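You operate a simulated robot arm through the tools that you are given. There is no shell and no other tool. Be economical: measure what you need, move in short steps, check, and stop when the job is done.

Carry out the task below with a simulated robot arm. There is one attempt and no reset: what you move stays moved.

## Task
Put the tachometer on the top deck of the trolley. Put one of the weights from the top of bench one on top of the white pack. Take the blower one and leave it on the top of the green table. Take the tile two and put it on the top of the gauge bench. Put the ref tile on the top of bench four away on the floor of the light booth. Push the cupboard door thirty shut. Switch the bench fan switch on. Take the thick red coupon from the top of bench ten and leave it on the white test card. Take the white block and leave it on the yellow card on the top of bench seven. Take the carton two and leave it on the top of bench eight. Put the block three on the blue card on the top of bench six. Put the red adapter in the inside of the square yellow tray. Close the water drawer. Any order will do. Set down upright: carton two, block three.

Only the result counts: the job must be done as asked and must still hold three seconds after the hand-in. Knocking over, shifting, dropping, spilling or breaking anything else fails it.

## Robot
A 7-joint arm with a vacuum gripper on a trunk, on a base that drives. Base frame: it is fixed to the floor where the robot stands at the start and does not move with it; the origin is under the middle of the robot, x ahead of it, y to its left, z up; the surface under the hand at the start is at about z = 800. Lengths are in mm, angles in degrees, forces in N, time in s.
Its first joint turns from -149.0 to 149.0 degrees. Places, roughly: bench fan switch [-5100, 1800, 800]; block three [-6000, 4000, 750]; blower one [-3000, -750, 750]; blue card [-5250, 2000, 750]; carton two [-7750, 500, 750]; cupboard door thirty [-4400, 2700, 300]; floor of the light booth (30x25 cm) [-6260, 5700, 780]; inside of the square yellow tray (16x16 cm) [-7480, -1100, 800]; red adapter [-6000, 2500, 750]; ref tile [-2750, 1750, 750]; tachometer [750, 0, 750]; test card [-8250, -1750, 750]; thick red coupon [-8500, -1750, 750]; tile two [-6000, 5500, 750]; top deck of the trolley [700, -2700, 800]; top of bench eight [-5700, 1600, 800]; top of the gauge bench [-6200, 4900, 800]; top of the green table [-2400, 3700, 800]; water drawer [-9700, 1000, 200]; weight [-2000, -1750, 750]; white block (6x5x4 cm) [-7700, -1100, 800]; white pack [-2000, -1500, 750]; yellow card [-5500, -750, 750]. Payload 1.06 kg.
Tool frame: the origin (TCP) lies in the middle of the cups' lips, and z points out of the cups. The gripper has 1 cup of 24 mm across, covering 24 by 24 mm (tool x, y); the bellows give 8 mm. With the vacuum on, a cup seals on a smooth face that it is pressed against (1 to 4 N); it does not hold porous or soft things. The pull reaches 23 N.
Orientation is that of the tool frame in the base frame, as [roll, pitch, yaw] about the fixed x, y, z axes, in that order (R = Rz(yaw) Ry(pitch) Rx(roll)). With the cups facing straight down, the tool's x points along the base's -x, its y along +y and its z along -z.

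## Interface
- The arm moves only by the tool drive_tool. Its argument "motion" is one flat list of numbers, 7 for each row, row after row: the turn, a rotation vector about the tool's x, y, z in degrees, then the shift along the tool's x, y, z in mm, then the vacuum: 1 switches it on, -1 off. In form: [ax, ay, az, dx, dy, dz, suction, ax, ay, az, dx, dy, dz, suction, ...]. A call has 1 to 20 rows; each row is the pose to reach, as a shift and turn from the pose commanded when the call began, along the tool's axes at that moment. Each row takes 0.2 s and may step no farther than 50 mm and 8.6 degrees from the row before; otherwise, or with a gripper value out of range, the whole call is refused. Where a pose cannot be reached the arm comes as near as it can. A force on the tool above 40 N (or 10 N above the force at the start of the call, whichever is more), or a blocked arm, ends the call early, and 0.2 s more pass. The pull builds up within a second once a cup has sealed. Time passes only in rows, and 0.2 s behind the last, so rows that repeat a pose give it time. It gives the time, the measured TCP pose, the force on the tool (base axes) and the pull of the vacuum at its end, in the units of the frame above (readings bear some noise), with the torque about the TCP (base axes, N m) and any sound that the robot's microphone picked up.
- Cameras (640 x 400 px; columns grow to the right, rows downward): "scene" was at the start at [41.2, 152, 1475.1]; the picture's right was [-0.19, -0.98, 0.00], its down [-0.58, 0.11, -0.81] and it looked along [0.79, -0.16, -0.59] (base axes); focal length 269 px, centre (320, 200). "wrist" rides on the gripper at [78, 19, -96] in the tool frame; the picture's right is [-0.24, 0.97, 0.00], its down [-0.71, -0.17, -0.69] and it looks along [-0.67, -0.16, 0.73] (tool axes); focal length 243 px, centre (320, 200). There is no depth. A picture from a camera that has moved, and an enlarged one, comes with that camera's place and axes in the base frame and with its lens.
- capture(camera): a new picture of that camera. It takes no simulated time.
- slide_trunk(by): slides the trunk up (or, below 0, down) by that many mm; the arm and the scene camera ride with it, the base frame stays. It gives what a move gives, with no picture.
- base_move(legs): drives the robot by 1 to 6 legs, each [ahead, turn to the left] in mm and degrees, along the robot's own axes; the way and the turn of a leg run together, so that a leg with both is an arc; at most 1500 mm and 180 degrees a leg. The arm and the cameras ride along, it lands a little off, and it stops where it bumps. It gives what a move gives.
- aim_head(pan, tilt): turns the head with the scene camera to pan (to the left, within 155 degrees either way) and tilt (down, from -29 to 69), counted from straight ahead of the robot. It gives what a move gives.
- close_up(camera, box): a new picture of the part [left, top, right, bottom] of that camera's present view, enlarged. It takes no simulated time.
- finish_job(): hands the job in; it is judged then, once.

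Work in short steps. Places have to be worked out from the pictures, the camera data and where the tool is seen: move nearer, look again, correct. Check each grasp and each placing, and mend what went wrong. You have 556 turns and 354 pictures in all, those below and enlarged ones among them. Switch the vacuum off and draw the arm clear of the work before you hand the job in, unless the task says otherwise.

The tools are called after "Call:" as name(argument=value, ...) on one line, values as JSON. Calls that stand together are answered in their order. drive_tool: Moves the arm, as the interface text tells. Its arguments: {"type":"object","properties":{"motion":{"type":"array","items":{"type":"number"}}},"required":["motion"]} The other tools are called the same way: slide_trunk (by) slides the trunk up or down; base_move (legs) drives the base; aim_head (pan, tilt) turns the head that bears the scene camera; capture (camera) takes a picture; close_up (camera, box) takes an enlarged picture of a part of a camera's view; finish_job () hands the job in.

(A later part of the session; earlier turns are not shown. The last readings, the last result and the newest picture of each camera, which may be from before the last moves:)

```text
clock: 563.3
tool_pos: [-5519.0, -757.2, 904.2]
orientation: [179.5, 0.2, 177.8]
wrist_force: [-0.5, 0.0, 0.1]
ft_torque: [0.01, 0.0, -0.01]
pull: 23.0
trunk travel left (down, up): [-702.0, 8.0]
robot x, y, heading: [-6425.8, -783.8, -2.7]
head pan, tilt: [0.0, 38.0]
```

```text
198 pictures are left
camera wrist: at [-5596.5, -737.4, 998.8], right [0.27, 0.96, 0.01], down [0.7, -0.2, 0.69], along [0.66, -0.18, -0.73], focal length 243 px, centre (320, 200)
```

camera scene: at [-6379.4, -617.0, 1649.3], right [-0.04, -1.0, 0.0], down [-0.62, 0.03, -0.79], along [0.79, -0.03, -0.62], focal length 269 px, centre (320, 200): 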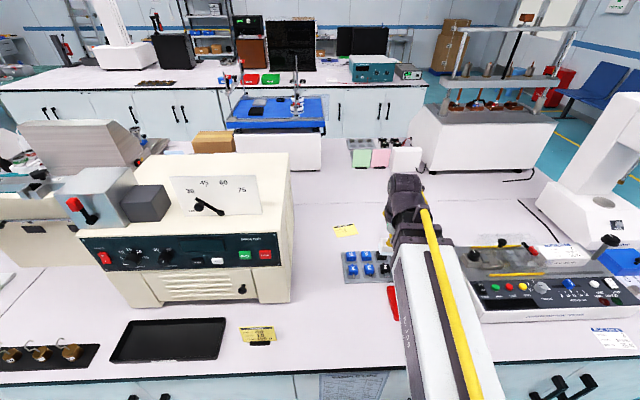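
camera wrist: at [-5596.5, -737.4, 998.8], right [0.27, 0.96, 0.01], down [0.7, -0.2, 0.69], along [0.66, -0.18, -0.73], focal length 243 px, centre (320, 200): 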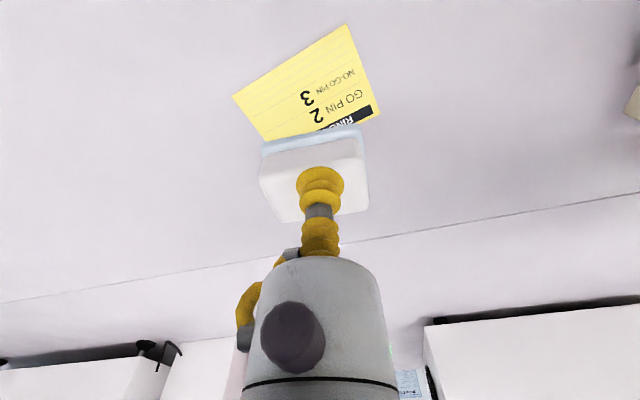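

Card centre is (-5522, -767), turned about 17° relative to the block. I shift by (-3, -8), turn the block 17° to match, and lower.

Call:
drive_tool(motion=[0, 0, -8, 2.7, -8, 10, 1, 0, 0, -16, 2.7, -8, 25, 1, 0, 0, -17, 2.7, -8, 45, 1, 0, 0, -17, 2.7, -8, 55, 1])

Call:
capture(camera="wrist")

```text
clock: 564.3
tool_pos: [-5521.1, -766.1, 850.2]
orientation: [179.5, 0.3, -165.3]
wrist_force: [0.4, -0.4, -0.2]
ft_torque: [-0.01, 0.01, 0.01]
pull: 23.2
trunk travel left (down, up): [-702.0, 8.0]
robot x, y, heading: [-6430.5, -784.1, -2.7]
head pan, tilt: [0.0, 38.0]
```

```text
197 pictures are left
camera wrist: at [-5601.9, -769.3, 945.3], right [-0.02, 1.0, 0.01], down [0.73, 0.01, 0.69], along [0.69, 0.02, -0.73], focal length 243 px, centre (320, 200)
```

wrist: 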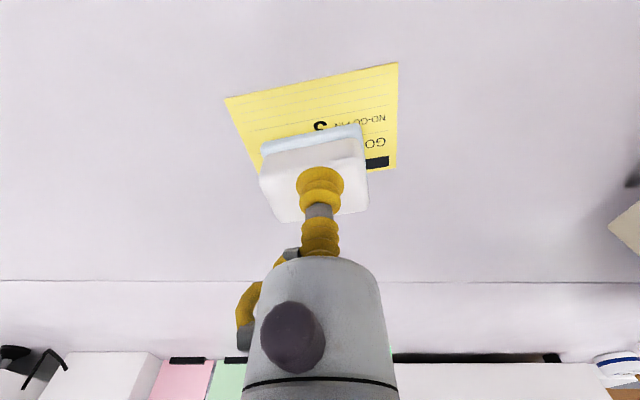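

Aligned with the card. I lower the last bit.

Call:
drive_tool(motion=[0, 0, 0, 0, 0, 6, 1, 0, 0, 0, 0, 0, 11, 1, 0, 0, 0, 0, 0, 15, 1, 0, 0, 0, 0, 0, 18, 1])

```text
clock: 565.3
tool_pos: [-5522.0, -766.8, 834.7]
orientation: [179.5, 0.4, -165.3]
wrist_force: [1.7, -0.2, 17.4]
ft_torque: [-0.07, -0.01, 0.04]
pull: 23.2
trunk travel left (down, up): [-702.0, 8.0]
robot x, y, heading: [-6428.1, -787.6, -2.3]
head pan, tilt: [0.0, 38.0]
```

Contact. Release and rise.

Call:
drive_tool(motion=[0, 0, 0, 0, 0, -4, 1, 0, 0, 0, 0, 0, -4, -1, 0, 0, 0, 0, 0, -4, -1, 0, 0, 0, 0, 0, -4, -1, 0, 0, 0, 0, 0, -8, -1, 0, 0, 0, 0, 0, -35, -1, 0, 0, 0, 0, 0, -80, -1, 0, 0, 0, 0, 0, -128, -1, 0, 0, 0, 0, 0, -176, -1, 0, 0, 0, 0, 0, -224, -1])

Call:
capture(camera="wrist")

```text
clock: 567.5
tool_pos: [-5520.1, -768.6, 1054.7]
orientation: [179.6, 0.3, -165.3]
wrist_force: [1.1, -0.4, 0.5]
ft_torque: [0.04, 0.02, -0.01]
pull: 0.2
trunk travel left (down, up): [-702.0, 8.0]
robot x, y, heading: [-6429.5, -785.1, -2.8]
head pan, tilt: [0.0, 38.0]
```

```text
196 pictures are left
camera wrist: at [-5601.9, -772.3, 1150.5], right [-0.02, 1.0, 0.01], down [0.73, 0.01, 0.69], along [0.69, 0.02, -0.73], focal length 243 px, centre (320, 200)
```

wrist: 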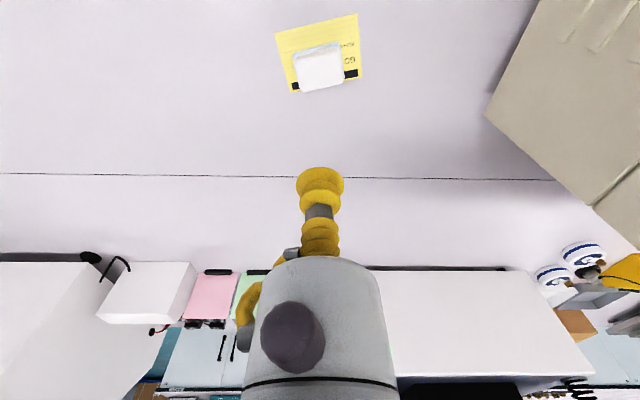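

The white block is on the yellow card. Next carton two near (-7800, 550). I retract the arm and turn it back.

Call:
drive_tool(motion=[0, 0, 6, 42, 11, -3, -1, 0, 0, 12, 84, 22, -6, -1, 0, 0, 17, 126, 33, -9, -1, 0, 0, 17, 168, 44, -12, -1, 0, 0, 17, 210, 55, -15, -1, 0, 0, 17, 252, 66, -18, -1, 0, 0, 17, 294, 78, -21, -1, 0, 0, 17, 336, 89, -24, -1])

Call:
base_move(legs=[[-400, 0], [0, 92.5], [1290, 0], [0, 90]])

Call:
aim_head(pan=0, tilt=35)

Call:
capture(camera="scene")

```text
clock: 569.3
tool_pos: [-5868.5, -765.6, 1078.2]
orientation: [179.5, 0.2, 177.6]
wrist_force: [0.2, 0.2, 0.6]
ft_torque: [0.01, -0.01, 0.02]
pull: 0.1
trunk travel left (down, up): [-702.0, 8.0]
robot x, y, heading: [-6423.8, -782.2, -2.4]
head pan, tilt: [0.0, 38.0]
```

```text
clock: 585.7
tool_pos: [-7393.3, 479.7, 1078.5]
orientation: [179.6, 0.2, 0.5]
wrist_force: [0.6, 0.2, -0.1]
ft_torque: [0.02, 0.0, 0.01]
pull: 0.1
trunk travel left (down, up): [-702.0, 8.0]
robot x, y, heading: [-6831.2, 525.6, -179.9]
head pan, tilt: [0.0, 38.0]
```

```text
clock: 586.3
tool_pos: [-7394.0, 480.8, 1078.8]
orientation: [179.5, 0.2, 0.5]
wrist_force: [0.2, 0.3, 0.5]
ft_torque: [-0.01, -0.02, 0.01]
pull: 0.1
trunk travel left (down, up): [-702.0, 8.0]
robot x, y, heading: [-6832.5, 526.8, -179.5]
head pan, tilt: [0.0, 35.0]
```

```text
195 pictures are left
camera scene: at [-6875.7, 354.6, 1653.8], right [0.0, 1.0, 0.0], down [0.57, 0.0, -0.82], along [-0.82, 0.0, -0.57], focal length 269 px, centre (320, 200)
```

scene: 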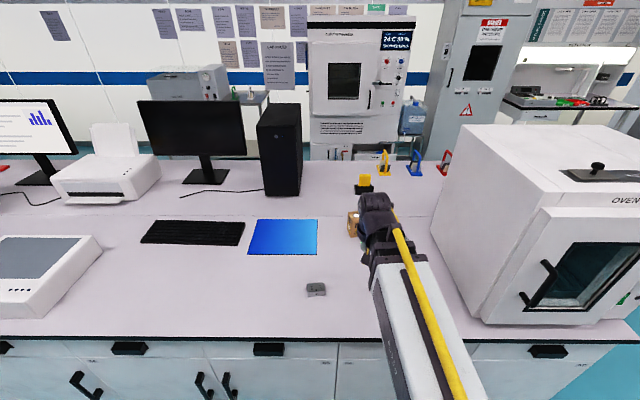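

I zoom in on the candidates: the brown box by the arm and the small gray item.

Call:
close_up(camera="scene", box=[290, 160, 430, 310])

Call:
capture(camera="wrist")

```text
2.67 times, centred on (360, 235) of scene
camera zoom: at [-6875.7, 354.6, 1653.8], right [0.0, 1.0, 0.0], down [0.57, 0.0, -0.82], along [-0.82, 0.0, -0.57], focal length 717 px, centre (213, 107)
```

zoom: 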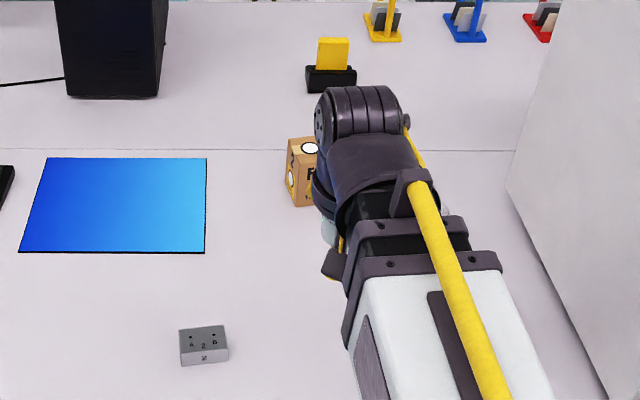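

```text
193 pictures are left
camera wrist: at [-7314.2, 462.5, 1174.0], right [-0.23, -0.97, 0.01], down [-0.71, 0.17, 0.69], along [-0.67, 0.15, -0.73], focal length 243 px, centre (320, 200)
```

wrist: 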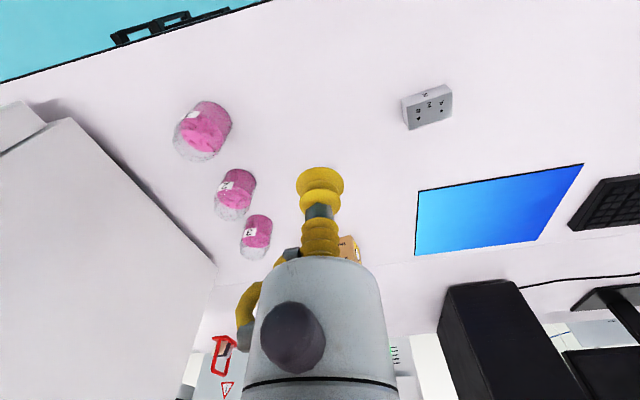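

The gray item is block 2; the brown box labelled "2" is the carton, near (-7880, 510). I drive 130 mm nearer and extend the tool towards it, staying clear of the pink beakers.

Call:
base_move(legs=[[130, 0]])

Call:
drive_tool(motion=[0, 0, 0, -48, 0, 0, -1, 0, 0, 0, -96, 0, 0, -1, 0, 0, 0, -144, 0, 0, -1, 0, 0, 0, -192, 0, 0, -1, 0, 0, 0, -240, 0, 0, -1, 0, 0, 0, -288, 0, 0, -1])

Call:
capture(camera="wrist")

Call:
capture(camera="scene")

```text
clock: 587.6
tool_pos: [-7526.7, 481.5, 1078.3]
orientation: [179.5, 0.1, 0.3]
wrist_force: [-0.5, -0.6, 0.4]
ft_torque: [0.01, 0.0, 0.01]
pull: 0.1
trunk travel left (down, up): [-702.0, 8.0]
robot x, y, heading: [-6968.1, 526.8, -179.7]
head pan, tilt: [0.0, 35.0]
```

```text
clock: 589.0
tool_pos: [-7817.0, 482.6, 1079.7]
orientation: [179.5, 0.1, 0.3]
wrist_force: [0.4, 0.5, -0.1]
ft_torque: [0.01, 0.0, 0.0]
pull: 0.1
trunk travel left (down, up): [-702.0, 8.0]
robot x, y, heading: [-6969.4, 520.4, -180.1]
head pan, tilt: [0.0, 35.0]
```

```text
192 pictures are left
camera wrist: at [-7736.6, 464.0, 1175.0], right [-0.23, -0.97, 0.01], down [-0.71, 0.17, 0.69], along [-0.67, 0.15, -0.73], focal length 243 px, centre (320, 200)
```

wrist: 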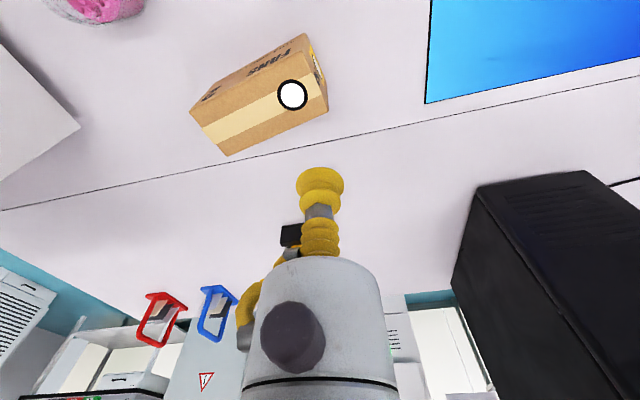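

```text
191 pictures are left
camera scene: at [-7009.4, 354.3, 1653.8], right [0.0, 1.0, 0.0], down [0.57, 0.0, -0.82], along [-0.82, 0.0, -0.57], focal length 269 px, centre (320, 200)
```

scene: 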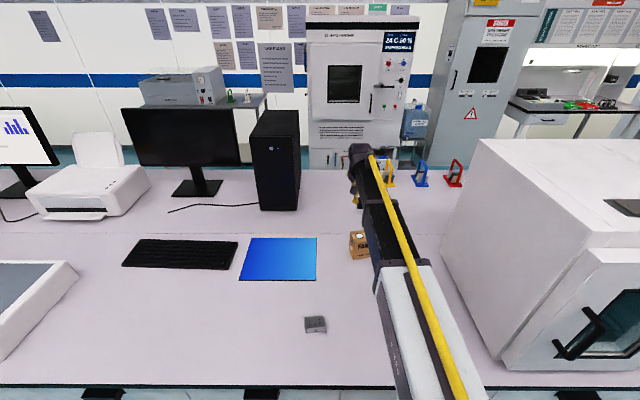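

The carton has a round white sticker on top — the smooth spot for the cup. I zoom in.

Call:
close_up(camera="wrist", box=[180, 20, 340, 160])

```text
2.86 times, centred on (260, 90) of wrist
camera zoom: at [-7736.6, 464.0, 1175.0], right [-0.23, -0.97, 0.01], down [-0.71, 0.17, 0.69], along [-0.67, 0.15, -0.73], focal length 693 px, centre (491, 514)
```

zoom: 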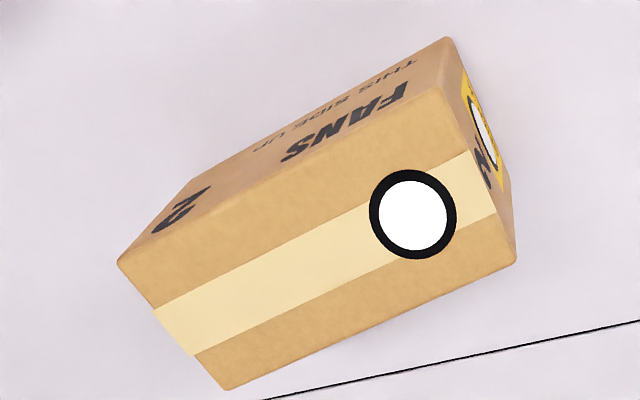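

Carton 2, upright, sticker at about (-7830, 516, ~890). I move above it and descend to z≈945.

Call:
drive_tool(motion=[0, 0, 0, -6, -17, 40, -1, 0, 0, 0, -12, -33, 85, -1, 0, 0, 0, -12, -33, 133, -1])

Call:
capture(camera="wrist")

```text
clock: 589.8
tool_pos: [-7826.2, 511.9, 945.7]
orientation: [179.5, 0.1, 0.3]
wrist_force: [0.0, 0.5, -0.2]
ft_torque: [-0.02, 0.02, 0.03]
pull: 0.0
trunk travel left (down, up): [-702.0, 8.0]
robot x, y, heading: [-6967.9, 526.8, -179.7]
head pan, tilt: [0.0, 35.0]
```

```text
189 pictures are left
camera wrist: at [-7747.6, 493.3, 1040.7], right [-0.23, -0.97, 0.01], down [-0.71, 0.17, 0.69], along [-0.67, 0.15, -0.73], focal length 243 px, centre (320, 200)
```

wrist: 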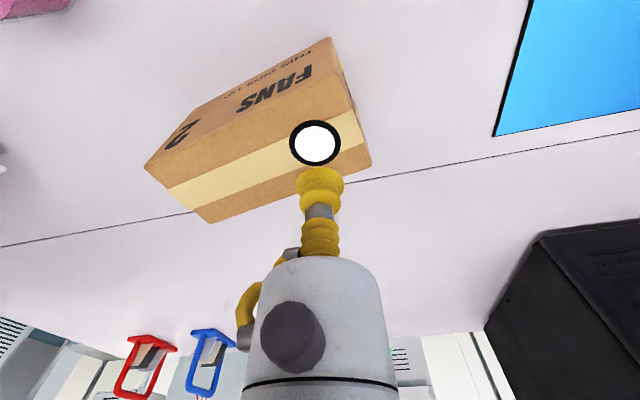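

Sticker top at z≈897, (-7828, 515). I shift slightly (with a small bias towards the carton's middle) and press.

Call:
drive_tool(motion=[0, 0, 0, -2, -5, 25, 1, 0, 0, 0, -3, -5, 40, 1, 0, 0, 0, -3, -5, 46, 1, 0, 0, 0, -3, -5, 50, 1, 0, 0, 0, -3, -5, 53, 1, 0, 0, 0, -3, -5, 53, 1])

Call:
close_up(camera="wrist", box=[220, 100, 420, 225])

```text
clock: 591.2
tool_pos: [-7830.0, 516.5, 894.2]
orientation: [179.5, 0.3, 0.4]
wrist_force: [-8.9, 0.5, 19.7]
ft_torque: [0.05, -0.08, 0.17]
pull: 22.9
trunk travel left (down, up): [-702.0, 8.0]
robot x, y, heading: [-6968.6, 526.4, -179.8]
head pan, tilt: [0.0, 35.0]
```

```text
3.20 times, centred on (320, 162) of wrist
camera zoom: at [-7750.8, 498.0, 989.1], right [-0.23, -0.97, 0.01], down [-0.71, 0.17, 0.69], along [-0.67, 0.15, -0.73], focal length 776 px, centre (320, 320)
```

zoom: 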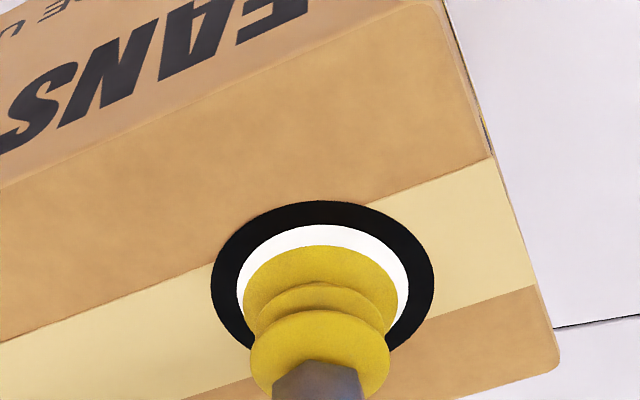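

Sealed at 22.9 N on the sticker. I lift gently and check how it hangs.

Call:
drive_tool(motion=[0, 0, 0, 0, 0, -4, 1, 0, 0, 0, 0, 0, -8, 1, 0, 0, 0, 0, 0, -14, 1, 0, 0, 0, 0, 0, -22, 1, 0, 0, 0, 0, 0, -30, 1, 0, 0, 0, 0, 0, -45, 1])

Call:
capture(camera="wrist")

```text
clock: 592.6
tool_pos: [-7829.7, 516.3, 937.1]
orientation: [179.4, 0.2, 0.2]
wrist_force: [-0.5, 0.5, -4.6]
ft_torque: [-0.23, -0.05, -0.03]
pull: 22.9
trunk travel left (down, up): [-702.0, 8.0]
robot x, y, heading: [-6964.1, 523.9, -179.4]
head pan, tilt: [0.0, 35.0]
```

```text
187 pictures are left
camera wrist: at [-7750.5, 498.3, 1033.4], right [-0.23, -0.97, 0.01], down [-0.71, 0.17, 0.69], along [-0.67, 0.15, -0.73], focal length 243 px, centre (320, 200)
```

wrist: 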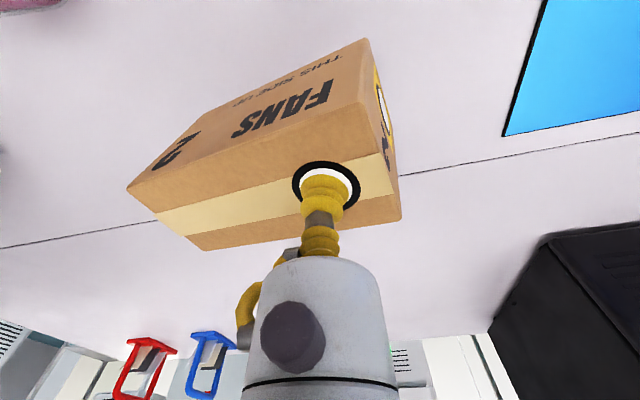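

It hangs level enough (4.6 N). I lift further with small steps and retract slowly.

Call:
drive_tool(motion=[0, 0, 0, 0, 0, -20, 1, 0, 0, 0, 0, 0, -45, 1, 0, 0, 0, 0, 0, -75, 1, 0, 0, 0, 0, 0, -105, 1, 0, 0, 0, 0, 0, -130, 1, 0, 0, 0, 20, 0, -140, 1, 0, 0, 0, 45, 0, -140, 1, 0, 0, 0, 75, 0, -140, 1, 0, 0, 0, 105, 0, -140, 1, 0, 0, 0, 135, 0, -140, 1, 0, 0, 0, 165, 0, -140, 1, 0, 0, 0, 195, 0, -140, 1, 0, 0, 0, 225, 0, -140, 1, 0, 0, 0, 250, 0, -140, 1, 0, 0, 0, 265, 0, -140, 1])

Call:
capture(camera="wrist")

```text
clock: 595.8
tool_pos: [-7564.0, 518.4, 1077.3]
orientation: [179.4, 0.2, 0.3]
wrist_force: [0.3, 0.2, -4.0]
ft_torque: [-0.17, -0.02, -0.01]
pull: 23.2
trunk travel left (down, up): [-702.0, 8.0]
robot x, y, heading: [-6968.4, 524.2, -179.9]
head pan, tilt: [0.0, 35.0]
```

```text
186 pictures are left
camera wrist: at [-7484.9, 500.0, 1172.6], right [-0.23, -0.97, 0.01], down [-0.71, 0.17, 0.69], along [-0.67, 0.15, -0.73], focal length 243 px, centre (320, 200)
```

wrist: 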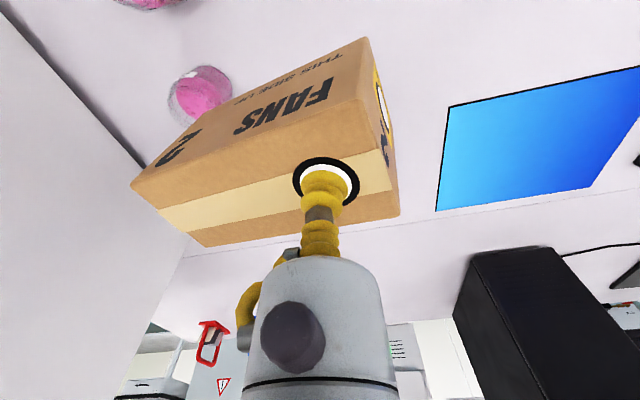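

I back off 200 mm and turn left through the south (away from the oven), then check the hold.

Call:
base_move(legs=[[-200, 0], [0, 135]])

Call:
capture(camera="wrist")

```text
clock: 602.9
tool_pos: [-6350.9, 100.9, 1077.5]
orientation: [179.5, 0.2, 134.2]
wrist_force: [0.9, 0.3, -3.4]
ft_torque: [0.17, -0.1, 0.01]
pull: 22.9
trunk travel left (down, up): [-702.0, 8.0]
robot x, y, heading: [-6766.8, 527.5, -46.1]
head pan, tilt: [0.0, 35.0]
```

```text
185 pictures are left
camera wrist: at [-6392.5, 169.0, 1172.6], right [0.86, 0.51, 0.01], down [0.37, -0.63, 0.69], along [0.35, -0.59, -0.73], focal length 243 px, centre (320, 200)
```

wrist: 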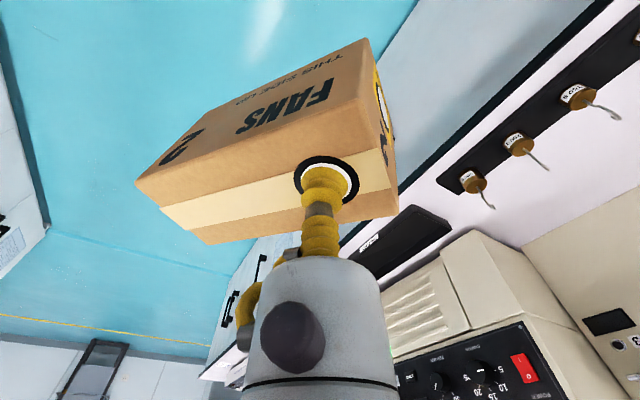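

Holding well. I continue turning to north, drive to y≈1600, and face east.

Call:
base_move(legs=[[0, 136], [1075, 0], [0, -90]])

Call:
aim_head(pan=0, tilt=35)

Call:
capture(camera="scene")

```text
clock: 617.9
tool_pos: [-6173.9, 1598.4, 1075.9]
orientation: [179.5, 0.0, 179.1]
wrist_force: [-0.3, -0.8, -5.0]
ft_torque: [0.23, 0.04, 0.01]
pull: 23.1
trunk travel left (down, up): [-702.0, 8.0]
robot x, y, heading: [-6771.2, 1604.3, -1.2]
head pan, tilt: [0.0, 35.0]
```

```text
clock: 618.5
tool_pos: [-6173.2, 1598.5, 1077.1]
orientation: [179.5, 0.2, 179.1]
wrist_force: [-0.2, -0.9, -4.5]
ft_torque: [0.19, 0.05, 0.01]
pull: 22.9
trunk travel left (down, up): [-702.0, 8.0]
robot x, y, heading: [-6773.4, 1602.7, -0.9]
head pan, tilt: [0.0, 35.0]
```

```text
184 pictures are left
camera scene: at [-6724.4, 1771.9, 1653.8], right [-0.02, -1.0, 0.0], down [-0.57, 0.01, -0.82], along [0.82, -0.02, -0.57], focal length 269 px, centre (320, 200)
```

scene: 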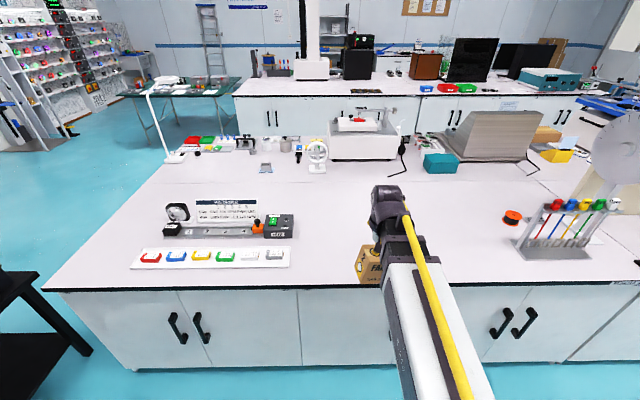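

The bench eight top is wide open around (-5740, 1600). I drive 330 mm nearer and extend 100 mm.

Call:
base_move(legs=[[330, 0]])

Call:
drive_tool(motion=[0, 0, 0, -20, 0, 0, 1, 0, 0, 0, -45, 0, 0, 1, 0, 0, 0, -75, 0, 10, 1, 0, 0, 0, -100, 0, 30, 1, 0, 0, 0, -100, 0, 60, 1, 0, 0, 0, -100, 0, 95, 1, 0, 0, 0, -100, 0, 130, 1])

Call:
capture(camera="wrist")

Call:
capture(camera="scene")

```text
clock: 620.7
tool_pos: [-5847.0, 1596.8, 1076.4]
orientation: [179.5, 0.1, 179.4]
wrist_force: [-0.2, -0.6, -4.0]
ft_torque: [0.2, 0.06, -0.01]
pull: 22.5
trunk travel left (down, up): [-702.0, 8.0]
robot x, y, heading: [-6447.0, 1598.7, -0.7]
head pan, tilt: [0.0, 35.0]
```

```text
clock: 622.3
tool_pos: [-5747.1, 1596.1, 945.1]
orientation: [179.5, 0.1, 179.4]
wrist_force: [0.6, -0.1, -4.3]
ft_torque: [0.19, 0.03, 0.0]
pull: 22.7
trunk travel left (down, up): [-702.0, 8.0]
robot x, y, heading: [-6447.7, 1600.1, -0.9]
head pan, tilt: [0.0, 35.0]
```

```text
183 pictures are left
camera wrist: at [-5824.1, 1615.5, 1040.0], right [0.24, 0.97, 0.01], down [0.7, -0.18, 0.69], along [0.67, -0.16, -0.73], focal length 243 px, centre (320, 200)
```

wrist: 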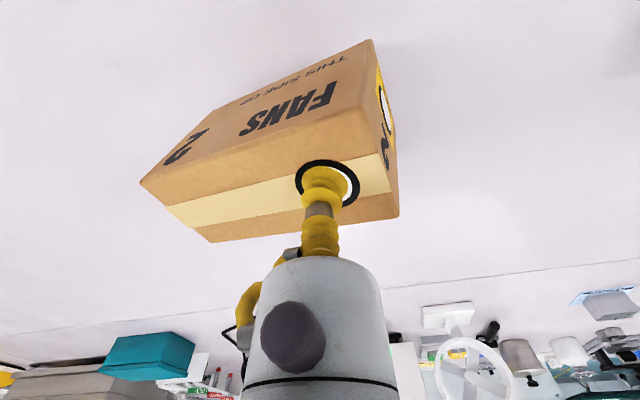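

```text
182 pictures are left
camera scene: at [-6399.4, 1767.0, 1653.9], right [-0.01, -1.0, 0.0], down [-0.57, 0.01, -0.82], along [0.82, -0.01, -0.57], focal length 269 px, centre (320, 200)
```

scene: 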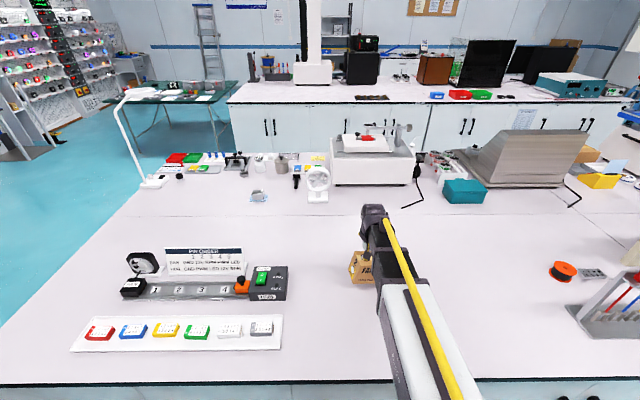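

Free space below. I lower slowly until it stands.

Call:
drive_tool(motion=[0, 0, 0, 0, 0, 15, 1, 0, 0, 0, 0, 0, 28, 1, 0, 0, 0, 0, 0, 36, 1, 0, 0, 0, 0, 0, 42, 1, 0, 0, 0, 0, 0, 46, 1])

```text
clock: 623.5
tool_pos: [-5747.4, 1596.6, 900.7]
orientation: [179.5, 0.2, 179.5]
wrist_force: [0.9, 2.7, 2.8]
ft_torque: [-0.17, -0.02, 0.0]
pull: 23.3
trunk travel left (down, up): [-702.0, 8.0]
robot x, y, heading: [-6442.7, 1596.0, -0.6]
head pan, tilt: [0.0, 35.0]
```

Call:
drive_tool(motion=[0, 0, 0, 0, 0, 2, 1, 0, 0, 0, 0, 0, 3.5, 1, 0, 0, 0, 0, 0, 3.5, -1, 0, 0, 0, 0, 0, 3.5, -1, 0, 0, 0, 0, 0, 3.5, -1, 0, 0, 0, 0, 0, 0, -1, 0, 0, 0, 0, 0, -15, -1, 0, 0, 0, 0, 0, -50, -1, 0, 0, 0, 0, 0, -95, -1, 0, 0, 0, 0, 0, -143, -1, 0, 0, 0, 0, 0, -180, -1])

Call:
capture(camera="wrist")

```text
clock: 625.9
tool_pos: [-5750.3, 1596.5, 1080.2]
orientation: [179.6, 0.1, 179.4]
wrist_force: [0.0, -0.6, -0.8]
ft_torque: [-0.02, -0.04, 0.02]
pull: 0.1
trunk travel left (down, up): [-702.0, 8.0]
robot x, y, heading: [-6442.1, 1602.2, -0.6]
head pan, tilt: [0.0, 35.0]
```

```text
181 pictures are left
camera wrist: at [-5828.2, 1615.0, 1176.5], right [0.24, 0.97, 0.01], down [0.7, -0.18, 0.68], along [0.67, -0.16, -0.73], focal length 243 px, centre (320, 200)
```

wrist: 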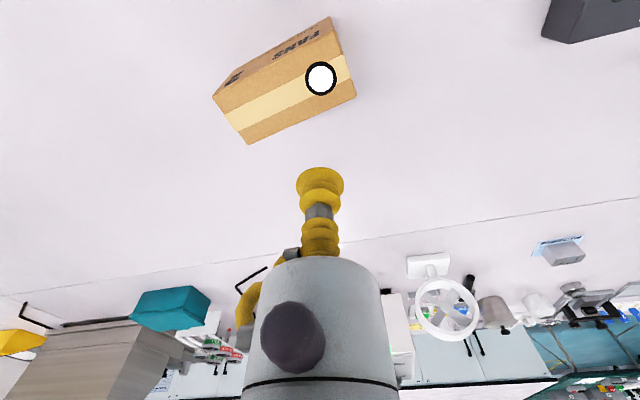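

Carton two stands upright. Next the red adapter near (-5922, 2473): I retract and move to y≈2300.

Call:
drive_tool(motion=[0, 0, 0, 45, 0, 0, -1, 0, 0, 0, 90, 0, 0, -1, 0, 0, 0, 135, 0, 0, -1])

Call:
base_move(legs=[[-70, 0], [0, 90.7], [700, 0], [0, -90]])

Call:
aim_head(pan=10, tilt=42)

Call:
capture(camera="scene")

```text
clock: 626.7
tool_pos: [-5882.4, 1596.8, 1081.4]
orientation: [179.6, 0.2, 179.4]
wrist_force: [0.2, 0.5, -0.2]
ft_torque: [0.04, -0.02, -0.01]
pull: 0.0
trunk travel left (down, up): [-702.0, 8.0]
robot x, y, heading: [-6446.9, 1600.0, -0.5]
head pan, tilt: [0.0, 35.0]
```

```text
clock: 638.9
tool_pos: [-5957.4, 2299.5, 1081.4]
orientation: [179.5, 0.2, 179.7]
wrist_force: [0.7, 0.1, -0.2]
ft_torque: [0.03, -0.03, -0.01]
pull: 0.1
trunk travel left (down, up): [-702.0, 8.0]
robot x, y, heading: [-6520.2, 2301.1, -0.4]
head pan, tilt: [0.0, 35.0]
```

```text
clock: 639.6
tool_pos: [-5957.0, 2299.0, 1081.4]
orientation: [179.4, 0.2, 179.6]
wrist_force: [0.6, 0.4, 0.0]
ft_torque: [0.0, -0.01, -0.03]
pull: 0.1
trunk travel left (down, up): [-702.0, 8.0]
robot x, y, heading: [-6522.1, 2298.6, -0.1]
head pan, tilt: [10.0, 42.0]
```

```text
180 pictures are left
camera scene: at [-6481.7, 2482.7, 1643.4], right [0.16, -0.99, 0.0], down [-0.66, -0.11, -0.74], along [0.73, 0.12, -0.67], focal length 269 px, centre (320, 200)
```

scene: 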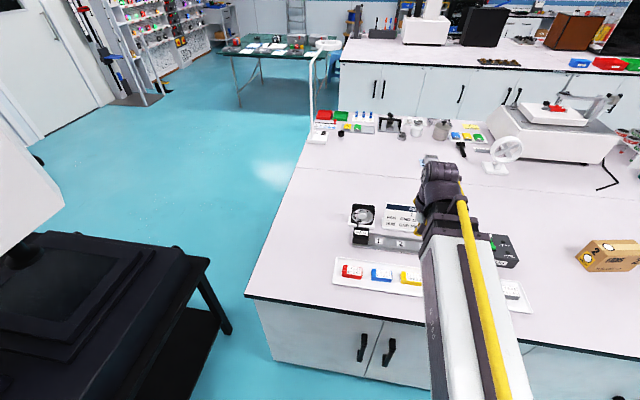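

Red adapter at about (-5927, 2457). I move the tool over it and look closely.

Call:
drive_tool(motion=[0, 0, 0, -5, 40, 20, -1, 0, 0, 0, -12, 80, 45, -1, 0, 0, 0, -20, 120, 70, -1, 0, 0, 0, -25, 155, 100, -1])

Call:
capture(camera="wrist")

Call:
close_up(camera="scene", box=[330, 250, 390, 300])

```text
clock: 640.6
tool_pos: [-5929.9, 2453.3, 981.2]
orientation: [179.5, 0.2, 179.6]
wrist_force: [0.1, -0.4, -0.1]
ft_torque: [-0.05, 0.01, 0.0]
pull: 0.1
trunk travel left (down, up): [-702.0, 8.0]
robot x, y, heading: [-6522.5, 2300.2, -0.5]
head pan, tilt: [10.0, 42.0]
```

```text
179 pictures are left
camera wrist: at [-6008.0, 2471.3, 1077.2], right [0.24, 0.97, 0.01], down [0.71, -0.18, 0.69], along [0.67, -0.16, -0.73], focal length 243 px, centre (320, 200)
```

wrist: 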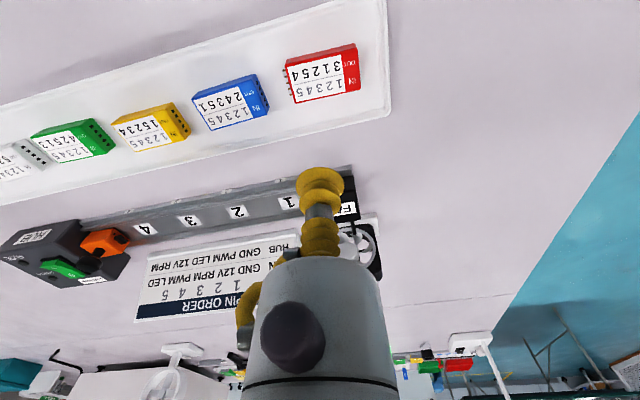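

```text
8.00 times, centred on (360, 275) of scene
camera zoom: at [-6481.6, 2483.0, 1643.3], right [0.16, -0.99, 0.0], down [-0.66, -0.11, -0.74], along [0.73, 0.12, -0.67], focal length 2152 px, centre (0, -400)
```

zoom: 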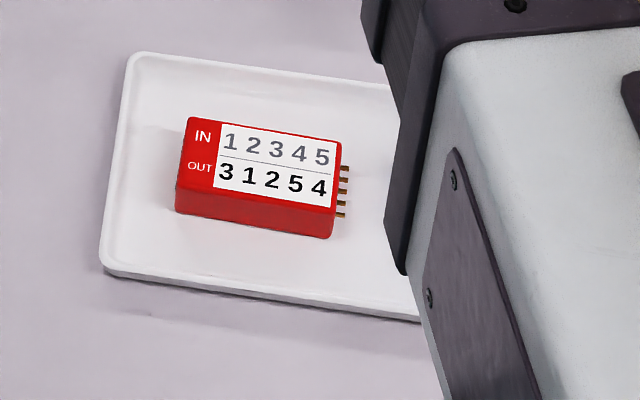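

I shift by (-8, +5) and descend to z≈865.

Call:
drive_tool(motion=[0, 0, 0, 4, 3, 45, -1, 0, 0, 0, 8, 5, 90, -1, 0, 0, 0, 8, 5, 116, -1])

Call:
capture(camera="wrist")

```text
clock: 641.4
tool_pos: [-5938.6, 2461.1, 865.5]
orientation: [179.5, 0.2, 179.6]
wrist_force: [-0.7, 0.2, 0.1]
ft_torque: [0.01, -0.01, 0.02]
pull: 0.1
trunk travel left (down, up): [-702.0, 8.0]
robot x, y, heading: [-6522.2, 2297.6, -0.5]
head pan, tilt: [10.0, 42.0]
```

```text
177 pictures are left
camera wrist: at [-6016.9, 2479.2, 960.8], right [0.24, 0.97, 0.01], down [0.7, -0.18, 0.69], along [0.67, -0.16, -0.73], focal length 243 px, centre (320, 200)
```

wrist: 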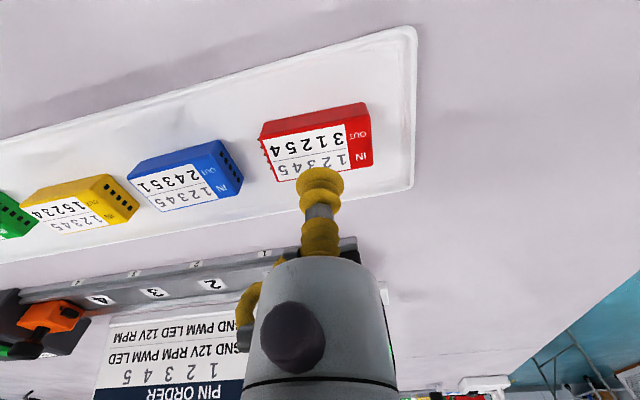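

Aligned with the adapter's middle, top at about z=832. I press down with the vacuum.

Call:
drive_tool(motion=[0, 0, 0, 0, 0, 15, 1, 0, 0, 0, 0, 0, 25, 1, 0, 0, 0, 0, 0, 31, 1, 0, 0, 0, 0, 0, 36, 1, 0, 0, 0, 0, 0, 40, 1, 0, 0, 0, 0, 0, 40, 1])

Call:
close_up(camera="wrist", box=[240, 90, 400, 210])

```text
clock: 642.8
tool_pos: [-5937.8, 2461.9, 826.5]
orientation: [179.5, 0.2, 179.6]
wrist_force: [0.3, -0.5, 0.1]
ft_torque: [0.01, 0.01, 0.01]
pull: 22.8
trunk travel left (down, up): [-702.0, 8.0]
robot x, y, heading: [-6523.4, 2299.0, -0.5]
head pan, tilt: [10.0, 42.0]
```

```text
3.33 times, centred on (320, 150) of wrist
camera zoom: at [-6016.6, 2479.5, 921.9], right [0.24, 0.97, 0.01], down [0.71, -0.18, 0.69], along [0.67, -0.16, -0.73], focal length 809 px, centre (320, 367)
```

zoom: 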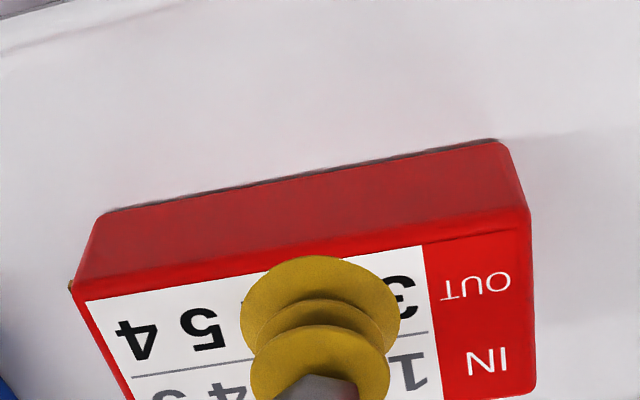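

Sealed. I lift and bring the arm back.

Call:
drive_tool(motion=[0, 0, 0, 0, 0, -8, 1, 0, 0, 0, 0, 0, -40, 1, 0, 0, 0, 0, 0, -88, 1, 0, 0, 0, 0, 0, -136, 1, 0, 0, 0, 0, 0, -184, 1, 0, 0, 0, 0, 0, -230, 1, 0, 0, 0, 0, -40, -255, 1, 0, 0, 0, 5, -80, -255, 1, 0, 0, 0, 10, -120, -255, 1, 0, 0, 0, 15, -155, -255, 1])

Call:
capture(camera="wrist")

```text
clock: 645.0
tool_pos: [-5957.1, 2303.7, 1080.3]
orientation: [179.5, 0.1, 179.7]
wrist_force: [0.1, 0.2, -0.9]
ft_torque: [-0.02, -0.04, -0.02]
pull: 23.6
trunk travel left (down, up): [-702.0, 8.0]
robot x, y, heading: [-6516.2, 2301.4, -0.3]
head pan, tilt: [10.0, 42.0]
```

```text
175 pictures are left
camera wrist: at [-6034.9, 2322.0, 1176.5], right [0.24, 0.97, 0.01], down [0.71, -0.18, 0.69], along [0.67, -0.16, -0.73], focal length 243 px, centre (320, 200)
```

wrist: 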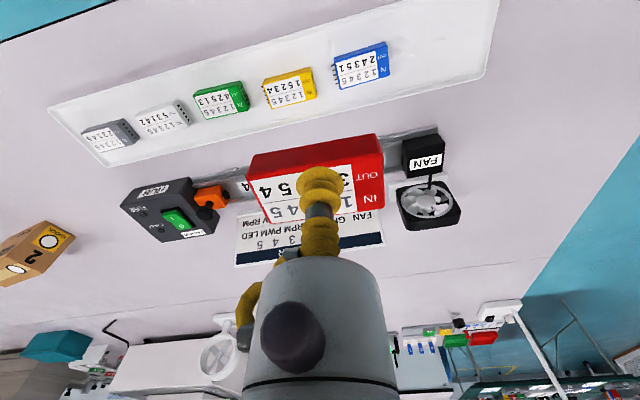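

Held. I drive down the west aisle to y≈-1100 and face west to the yellow tray.

Call:
base_move(legs=[[-230, 0], [0, -90], [1500, 0], [1500, 0], [400, 0], [0, -90]])

Call:
capture(camera="wrist")

```text
clock: 670.5
tool_pos: [-7310.5, -1120.7, 1081.6]
orientation: [179.5, 0.2, 0.4]
wrist_force: [-0.8, 0.4, 0.1]
ft_torque: [0.01, 0.0, -0.02]
pull: 23.2
trunk travel left (down, up): [-702.0, 8.0]
robot x, y, heading: [-6743.5, -1111.7, -179.9]
head pan, tilt: [10.0, 42.0]
```

```text
174 pictures are left
camera wrist: at [-7232.3, -1138.2, 1176.4], right [-0.23, -0.97, 0.01], down [-0.71, 0.17, 0.69], along [-0.67, 0.15, -0.73], focal length 243 px, centre (320, 200)
```

wrist: 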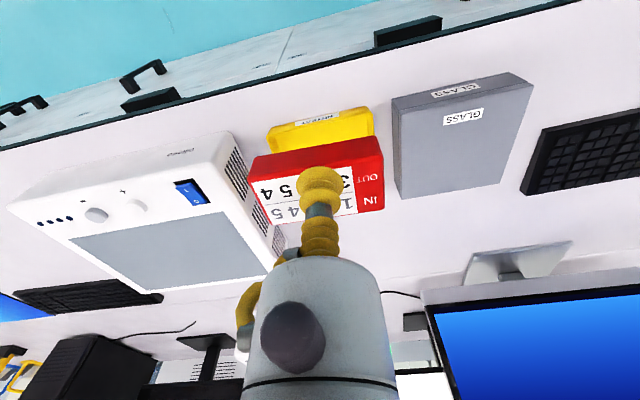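

The tray centre is (-7476, -1100). I move over it and lower to z≈900.

Call:
drive_tool(motion=[0, 0, 0, -45, -5, 0, 1, 0, 0, 0, -90, -10, 0, 1, 0, 0, 0, -135, -16, 0, 1, 0, 0, 0, -166, -21, 0, 1, 0, 0, 0, -166, -21, 48, 1, 0, 0, 0, -166, -21, 96, 1, 0, 0, 0, -166, -21, 144, 1, 0, 0, 0, -166, -21, 180, 1])

Call:
capture(camera="wrist")

Call:
close_up(camera="scene", box=[300, 180, 520, 330])

```text
clock: 672.3
tool_pos: [-7477.2, -1103.7, 899.9]
orientation: [179.5, 0.2, 0.3]
wrist_force: [0.7, -0.9, 0.0]
ft_torque: [0.01, 0.0, -0.06]
pull: 22.5
trunk travel left (down, up): [-702.0, 8.0]
robot x, y, heading: [-6744.8, -1106.8, -180.0]
head pan, tilt: [10.0, 42.0]
```

```text
173 pictures are left
camera wrist: at [-7399.2, -1121.0, 995.5], right [-0.23, -0.97, 0.01], down [-0.71, 0.17, 0.69], along [-0.67, 0.15, -0.73], focal length 243 px, centre (320, 200)
```

wrist: 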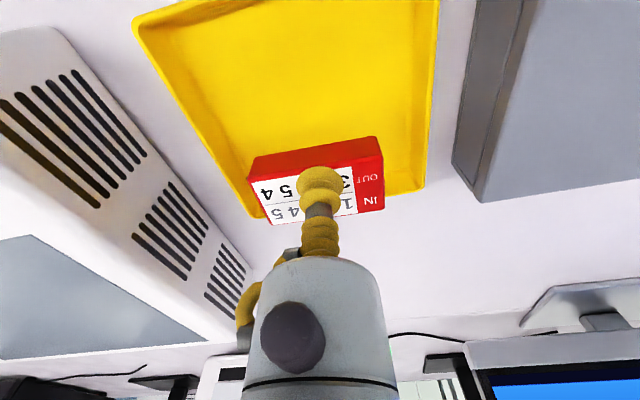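

```text
2.67 times, centred on (410, 255) of scene
camera zoom: at [-6783.1, -1294.4, 1643.4], right [-0.18, 0.98, 0.0], down [0.66, 0.12, -0.74], along [-0.73, -0.13, -0.67], focal length 717 px, centre (80, 53)
```

zoom: 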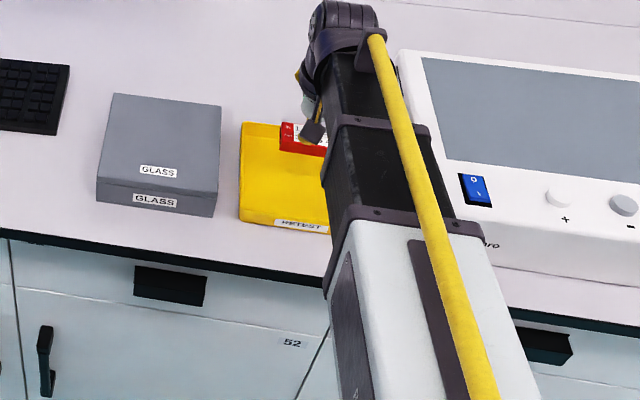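

Centred over the tray. I lower to contact.

Call:
drive_tool(motion=[0, 0, 0, 0, 0, 35, 1, 0, 0, 0, 0, 0, 55, 1, 0, 0, 0, 0, 0, 64, 1, 0, 0, 0, 0, 0, 70, 1, 0, 0, 0, 0, 0, 74, 1])

```text
clock: 673.5
tool_pos: [-7477.5, -1102.8, 827.0]
orientation: [179.5, 0.1, 0.3]
wrist_force: [0.3, -0.1, -0.2]
ft_torque: [-0.01, -0.01, 0.0]
pull: 23.0
trunk travel left (down, up): [-702.0, 8.0]
robot x, y, heading: [-6749.0, -1113.5, -180.2]
head pan, tilt: [10.0, 42.0]
```

Call:
drive_tool(motion=[0, 0, 0, 0, 0, 4, 1, 0, 0, 0, 0, 0, 8, 1, 0, 0, 0, 0, 0, 8, 1])

```text
clock: 674.3
tool_pos: [-7477.3, -1101.8, 819.0]
orientation: [179.5, 0.4, 0.3]
wrist_force: [-3.8, -2.7, 18.9]
ft_torque: [0.1, 0.01, 0.01]
pull: 22.6
trunk travel left (down, up): [-702.0, 8.0]
robot x, y, heading: [-6745.3, -1111.5, -179.7]
head pan, tilt: [10.0, 42.0]
```

Contact with the tray floor. Release and rise.

Call:
drive_tool(motion=[0, 0, 0, 0, 0, -4, 1, 0, 0, 0, 0, 0, -4, -1, 0, 0, 0, 0, 0, -4, -1, 0, 0, 0, 0, 0, -4, -1, 0, 0, 0, 0, 0, -10, -1, 0, 0, 0, 0, 0, -45, -1, 0, 0, 0, 0, 0, -93, -1, 0, 0, 0, 0, 0, -141, -1, 0, 0, 0, 0, 0, -189, -1, 0, 0, 0, 0, 0, -237, -1, 0, 0, 0, 45, 0, -250, -1, 0, 0, 0, 90, 0, -250, -1, 0, 0, 0, 135, 0, -250, -1, 0, 0, 0, 165, 0, -250, -1])

Call:
capture(camera="wrist")

```text
clock: 677.3
tool_pos: [-7312.0, -1099.0, 1070.5]
orientation: [179.5, 0.3, 0.4]
wrist_force: [0.2, 1.1, -0.3]
ft_torque: [0.02, 0.0, 0.01]
pull: 0.1
trunk travel left (down, up): [-702.0, 8.0]
robot x, y, heading: [-6745.8, -1111.8, -180.0]
head pan, tilt: [10.0, 42.0]
```

```text
171 pictures are left
camera wrist: at [-7232.7, -1117.3, 1165.8], right [-0.23, -0.97, 0.01], down [-0.71, 0.17, 0.69], along [-0.67, 0.15, -0.73], focal length 243 px, centre (320, 200)
```

wrist: 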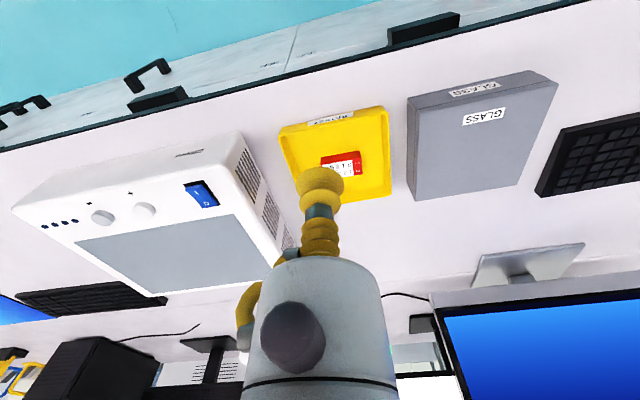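

The red adapter lies in the yellow tray. Next the thick red coupon near (-8500, -1750). I drive round the south end of island three and look.

Call:
base_move(legs=[[0, 90], [1270, 0], [0, -90], [700, 0]])

Call:
aim_head(pan=-30, tilt=25)

Call:
capture(camera="scene")

```text
clock: 694.6
tool_pos: [-8043.1, -2387.9, 1068.6]
orientation: [179.5, 0.2, 2.3]
wrist_force: [0.3, 1.1, -0.5]
ft_torque: [0.0, 0.02, -0.01]
pull: 0.1
trunk travel left (down, up): [-702.0, 8.0]
robot x, y, heading: [-7479.3, -2377.4, -177.9]
head pan, tilt: [10.0, 42.0]
```

```text
clock: 695.7
tool_pos: [-8043.4, -2386.8, 1070.4]
orientation: [179.5, 0.0, 2.4]
wrist_force: [0.2, 0.0, 1.4]
ft_torque: [-0.01, -0.03, -0.01]
pull: 0.1
trunk travel left (down, up): [-702.0, 8.0]
robot x, y, heading: [-7478.5, -2374.9, -177.8]
head pan, tilt: [-30.0, 25.0]
```

```text
170 pictures are left
camera scene: at [-7507.8, -2503.1, 1669.6], right [0.47, 0.88, 0.0], down [0.37, -0.2, -0.91], along [-0.8, 0.42, -0.42], focal length 269 px, centre (320, 200)
```

scene: 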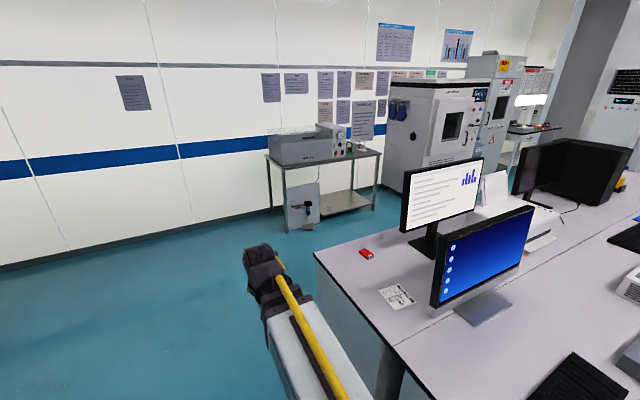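

Red coupon at about (-8440, -1738), white card at (-8131, -1802); monitors stand further in. I drive to (-8280, -2390) and face north.

Call:
base_move(legs=[[800, 0], [0, -92]])

Call:
aim_head(pan=0, tilt=42)

Call:
capture(camera="scene")

Call:
capture(camera="wrist")

```text
clock: 703.8
tool_pos: [-8270.4, -1843.6, 1070.8]
orientation: [179.4, 0.1, -89.2]
wrist_force: [-0.6, -0.4, -0.3]
ft_torque: [-0.01, 0.05, 0.03]
pull: 0.1
trunk travel left (down, up): [-702.0, 8.0]
robot x, y, heading: [-8274.6, -2409.0, 90.6]
head pan, tilt: [-30.0, 25.0]
```

```text
clock: 704.8
tool_pos: [-8271.6, -1843.2, 1070.1]
orientation: [179.6, 0.0, -89.3]
wrist_force: [0.2, -0.5, 0.1]
ft_torque: [-0.01, 0.0, 0.01]
pull: 0.1
trunk travel left (down, up): [-702.0, 8.0]
robot x, y, heading: [-8278.4, -2408.3, 90.5]
head pan, tilt: [0.0, 42.0]
```

```text
169 pictures are left
camera scene: at [-8445.8, -2373.4, 1643.4], right [1.0, 0.01, 0.0], down [0.01, -0.67, -0.74], along [-0.01, 0.74, -0.67], focal length 269 px, centre (320, 200)
```

scene: 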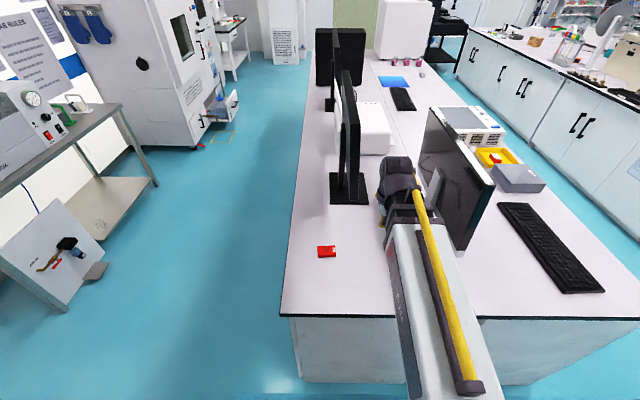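

```text
168 pictures are left
camera wrist: at [-8287.5, -1922.6, 1165.8], right [-0.97, 0.22, 0.01], down [0.17, 0.71, 0.69], along [0.15, 0.67, -0.73], focal length 243 px, centre (320, 200)
```

wrist: 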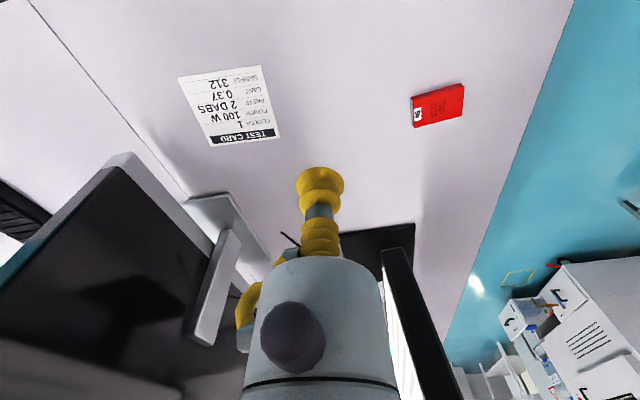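

Coupon at (-8426, -1742), test card at (-8129, -1809). I move over the coupon and descend to z≈900.

Call:
drive_tool(motion=[0, 0, 0, -26, 39, 0, -1, 0, 0, 0, -52, 78, 0, -1, 0, 0, 0, -78, 117, 0, -1, 0, 0, 0, -103, 154, 0, -1, 0, 0, 0, -103, 154, 48, -1, 0, 0, 0, -103, 154, 96, -1, 0, 0, 0, -103, 154, 144, -1, 0, 0, 0, -103, 154, 170, -1])

Call:
capture(camera="wrist")

```text
clock: 706.6
tool_pos: [-8428.9, -1742.0, 899.4]
orientation: [179.5, 0.1, -89.3]
wrist_force: [0.6, 0.0, 0.4]
ft_torque: [-0.02, 0.03, -0.03]
pull: 0.1
trunk travel left (down, up): [-702.0, 8.0]
robot x, y, heading: [-8276.8, -2408.9, 90.7]
head pan, tilt: [0.0, 42.0]
```

```text
167 pictures are left
camera wrist: at [-8445.4, -1821.5, 996.3], right [-0.97, 0.22, 0.01], down [0.17, 0.71, 0.69], along [0.15, 0.67, -0.73], focal length 243 px, centre (320, 200)
```

wrist: 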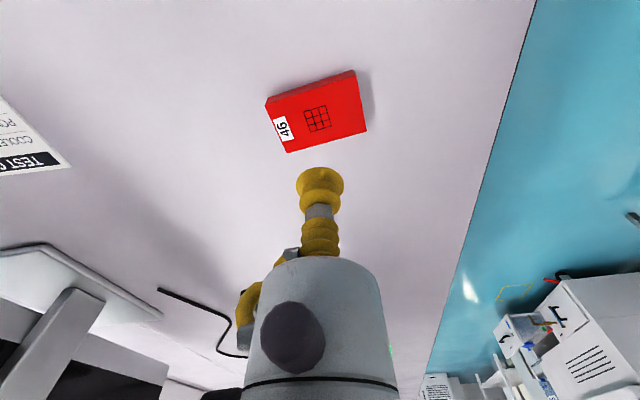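

Over the coupon. I descend and press at its centre.

Call:
drive_tool(motion=[0, 0, 0, 0, 0, 40, 1, 0, 0, 0, 0, 0, 70, 1, 0, 0, 0, 0, 0, 79, 1, 0, 0, 0, 0, 0, 84, 1, 0, 0, 0, 0, 0, 88, 1, 0, 0, 0, 0, 0, 88, 1])

Call:
close_up(camera="wrist", box=[240, 90, 400, 210])

```text
clock: 708.0
tool_pos: [-8428.9, -1741.4, 814.5]
orientation: [179.5, 0.2, -89.3]
wrist_force: [-3.9, 2.2, 15.0]
ft_torque: [-0.02, -0.09, 0.01]
pull: 23.1
trunk travel left (down, up): [-702.0, 8.0]
robot x, y, heading: [-8273.5, -2411.5, 90.4]
head pan, tilt: [0.0, 42.0]
```

```text
3.33 times, centred on (320, 150) of wrist
camera zoom: at [-8445.9, -1822.1, 910.1], right [-0.97, 0.22, 0.01], down [0.17, 0.71, 0.69], along [0.15, 0.67, -0.73], focal length 809 px, centre (320, 367)
```

zoom: 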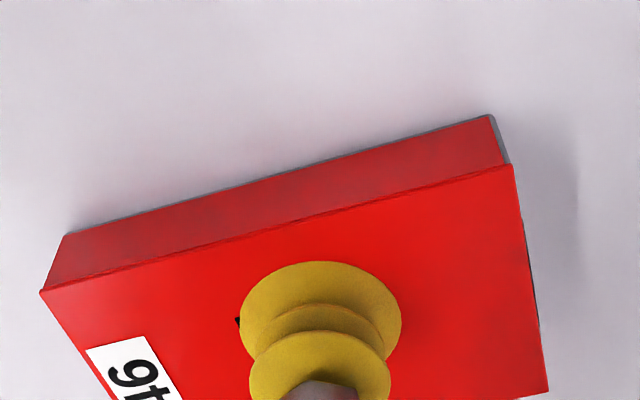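

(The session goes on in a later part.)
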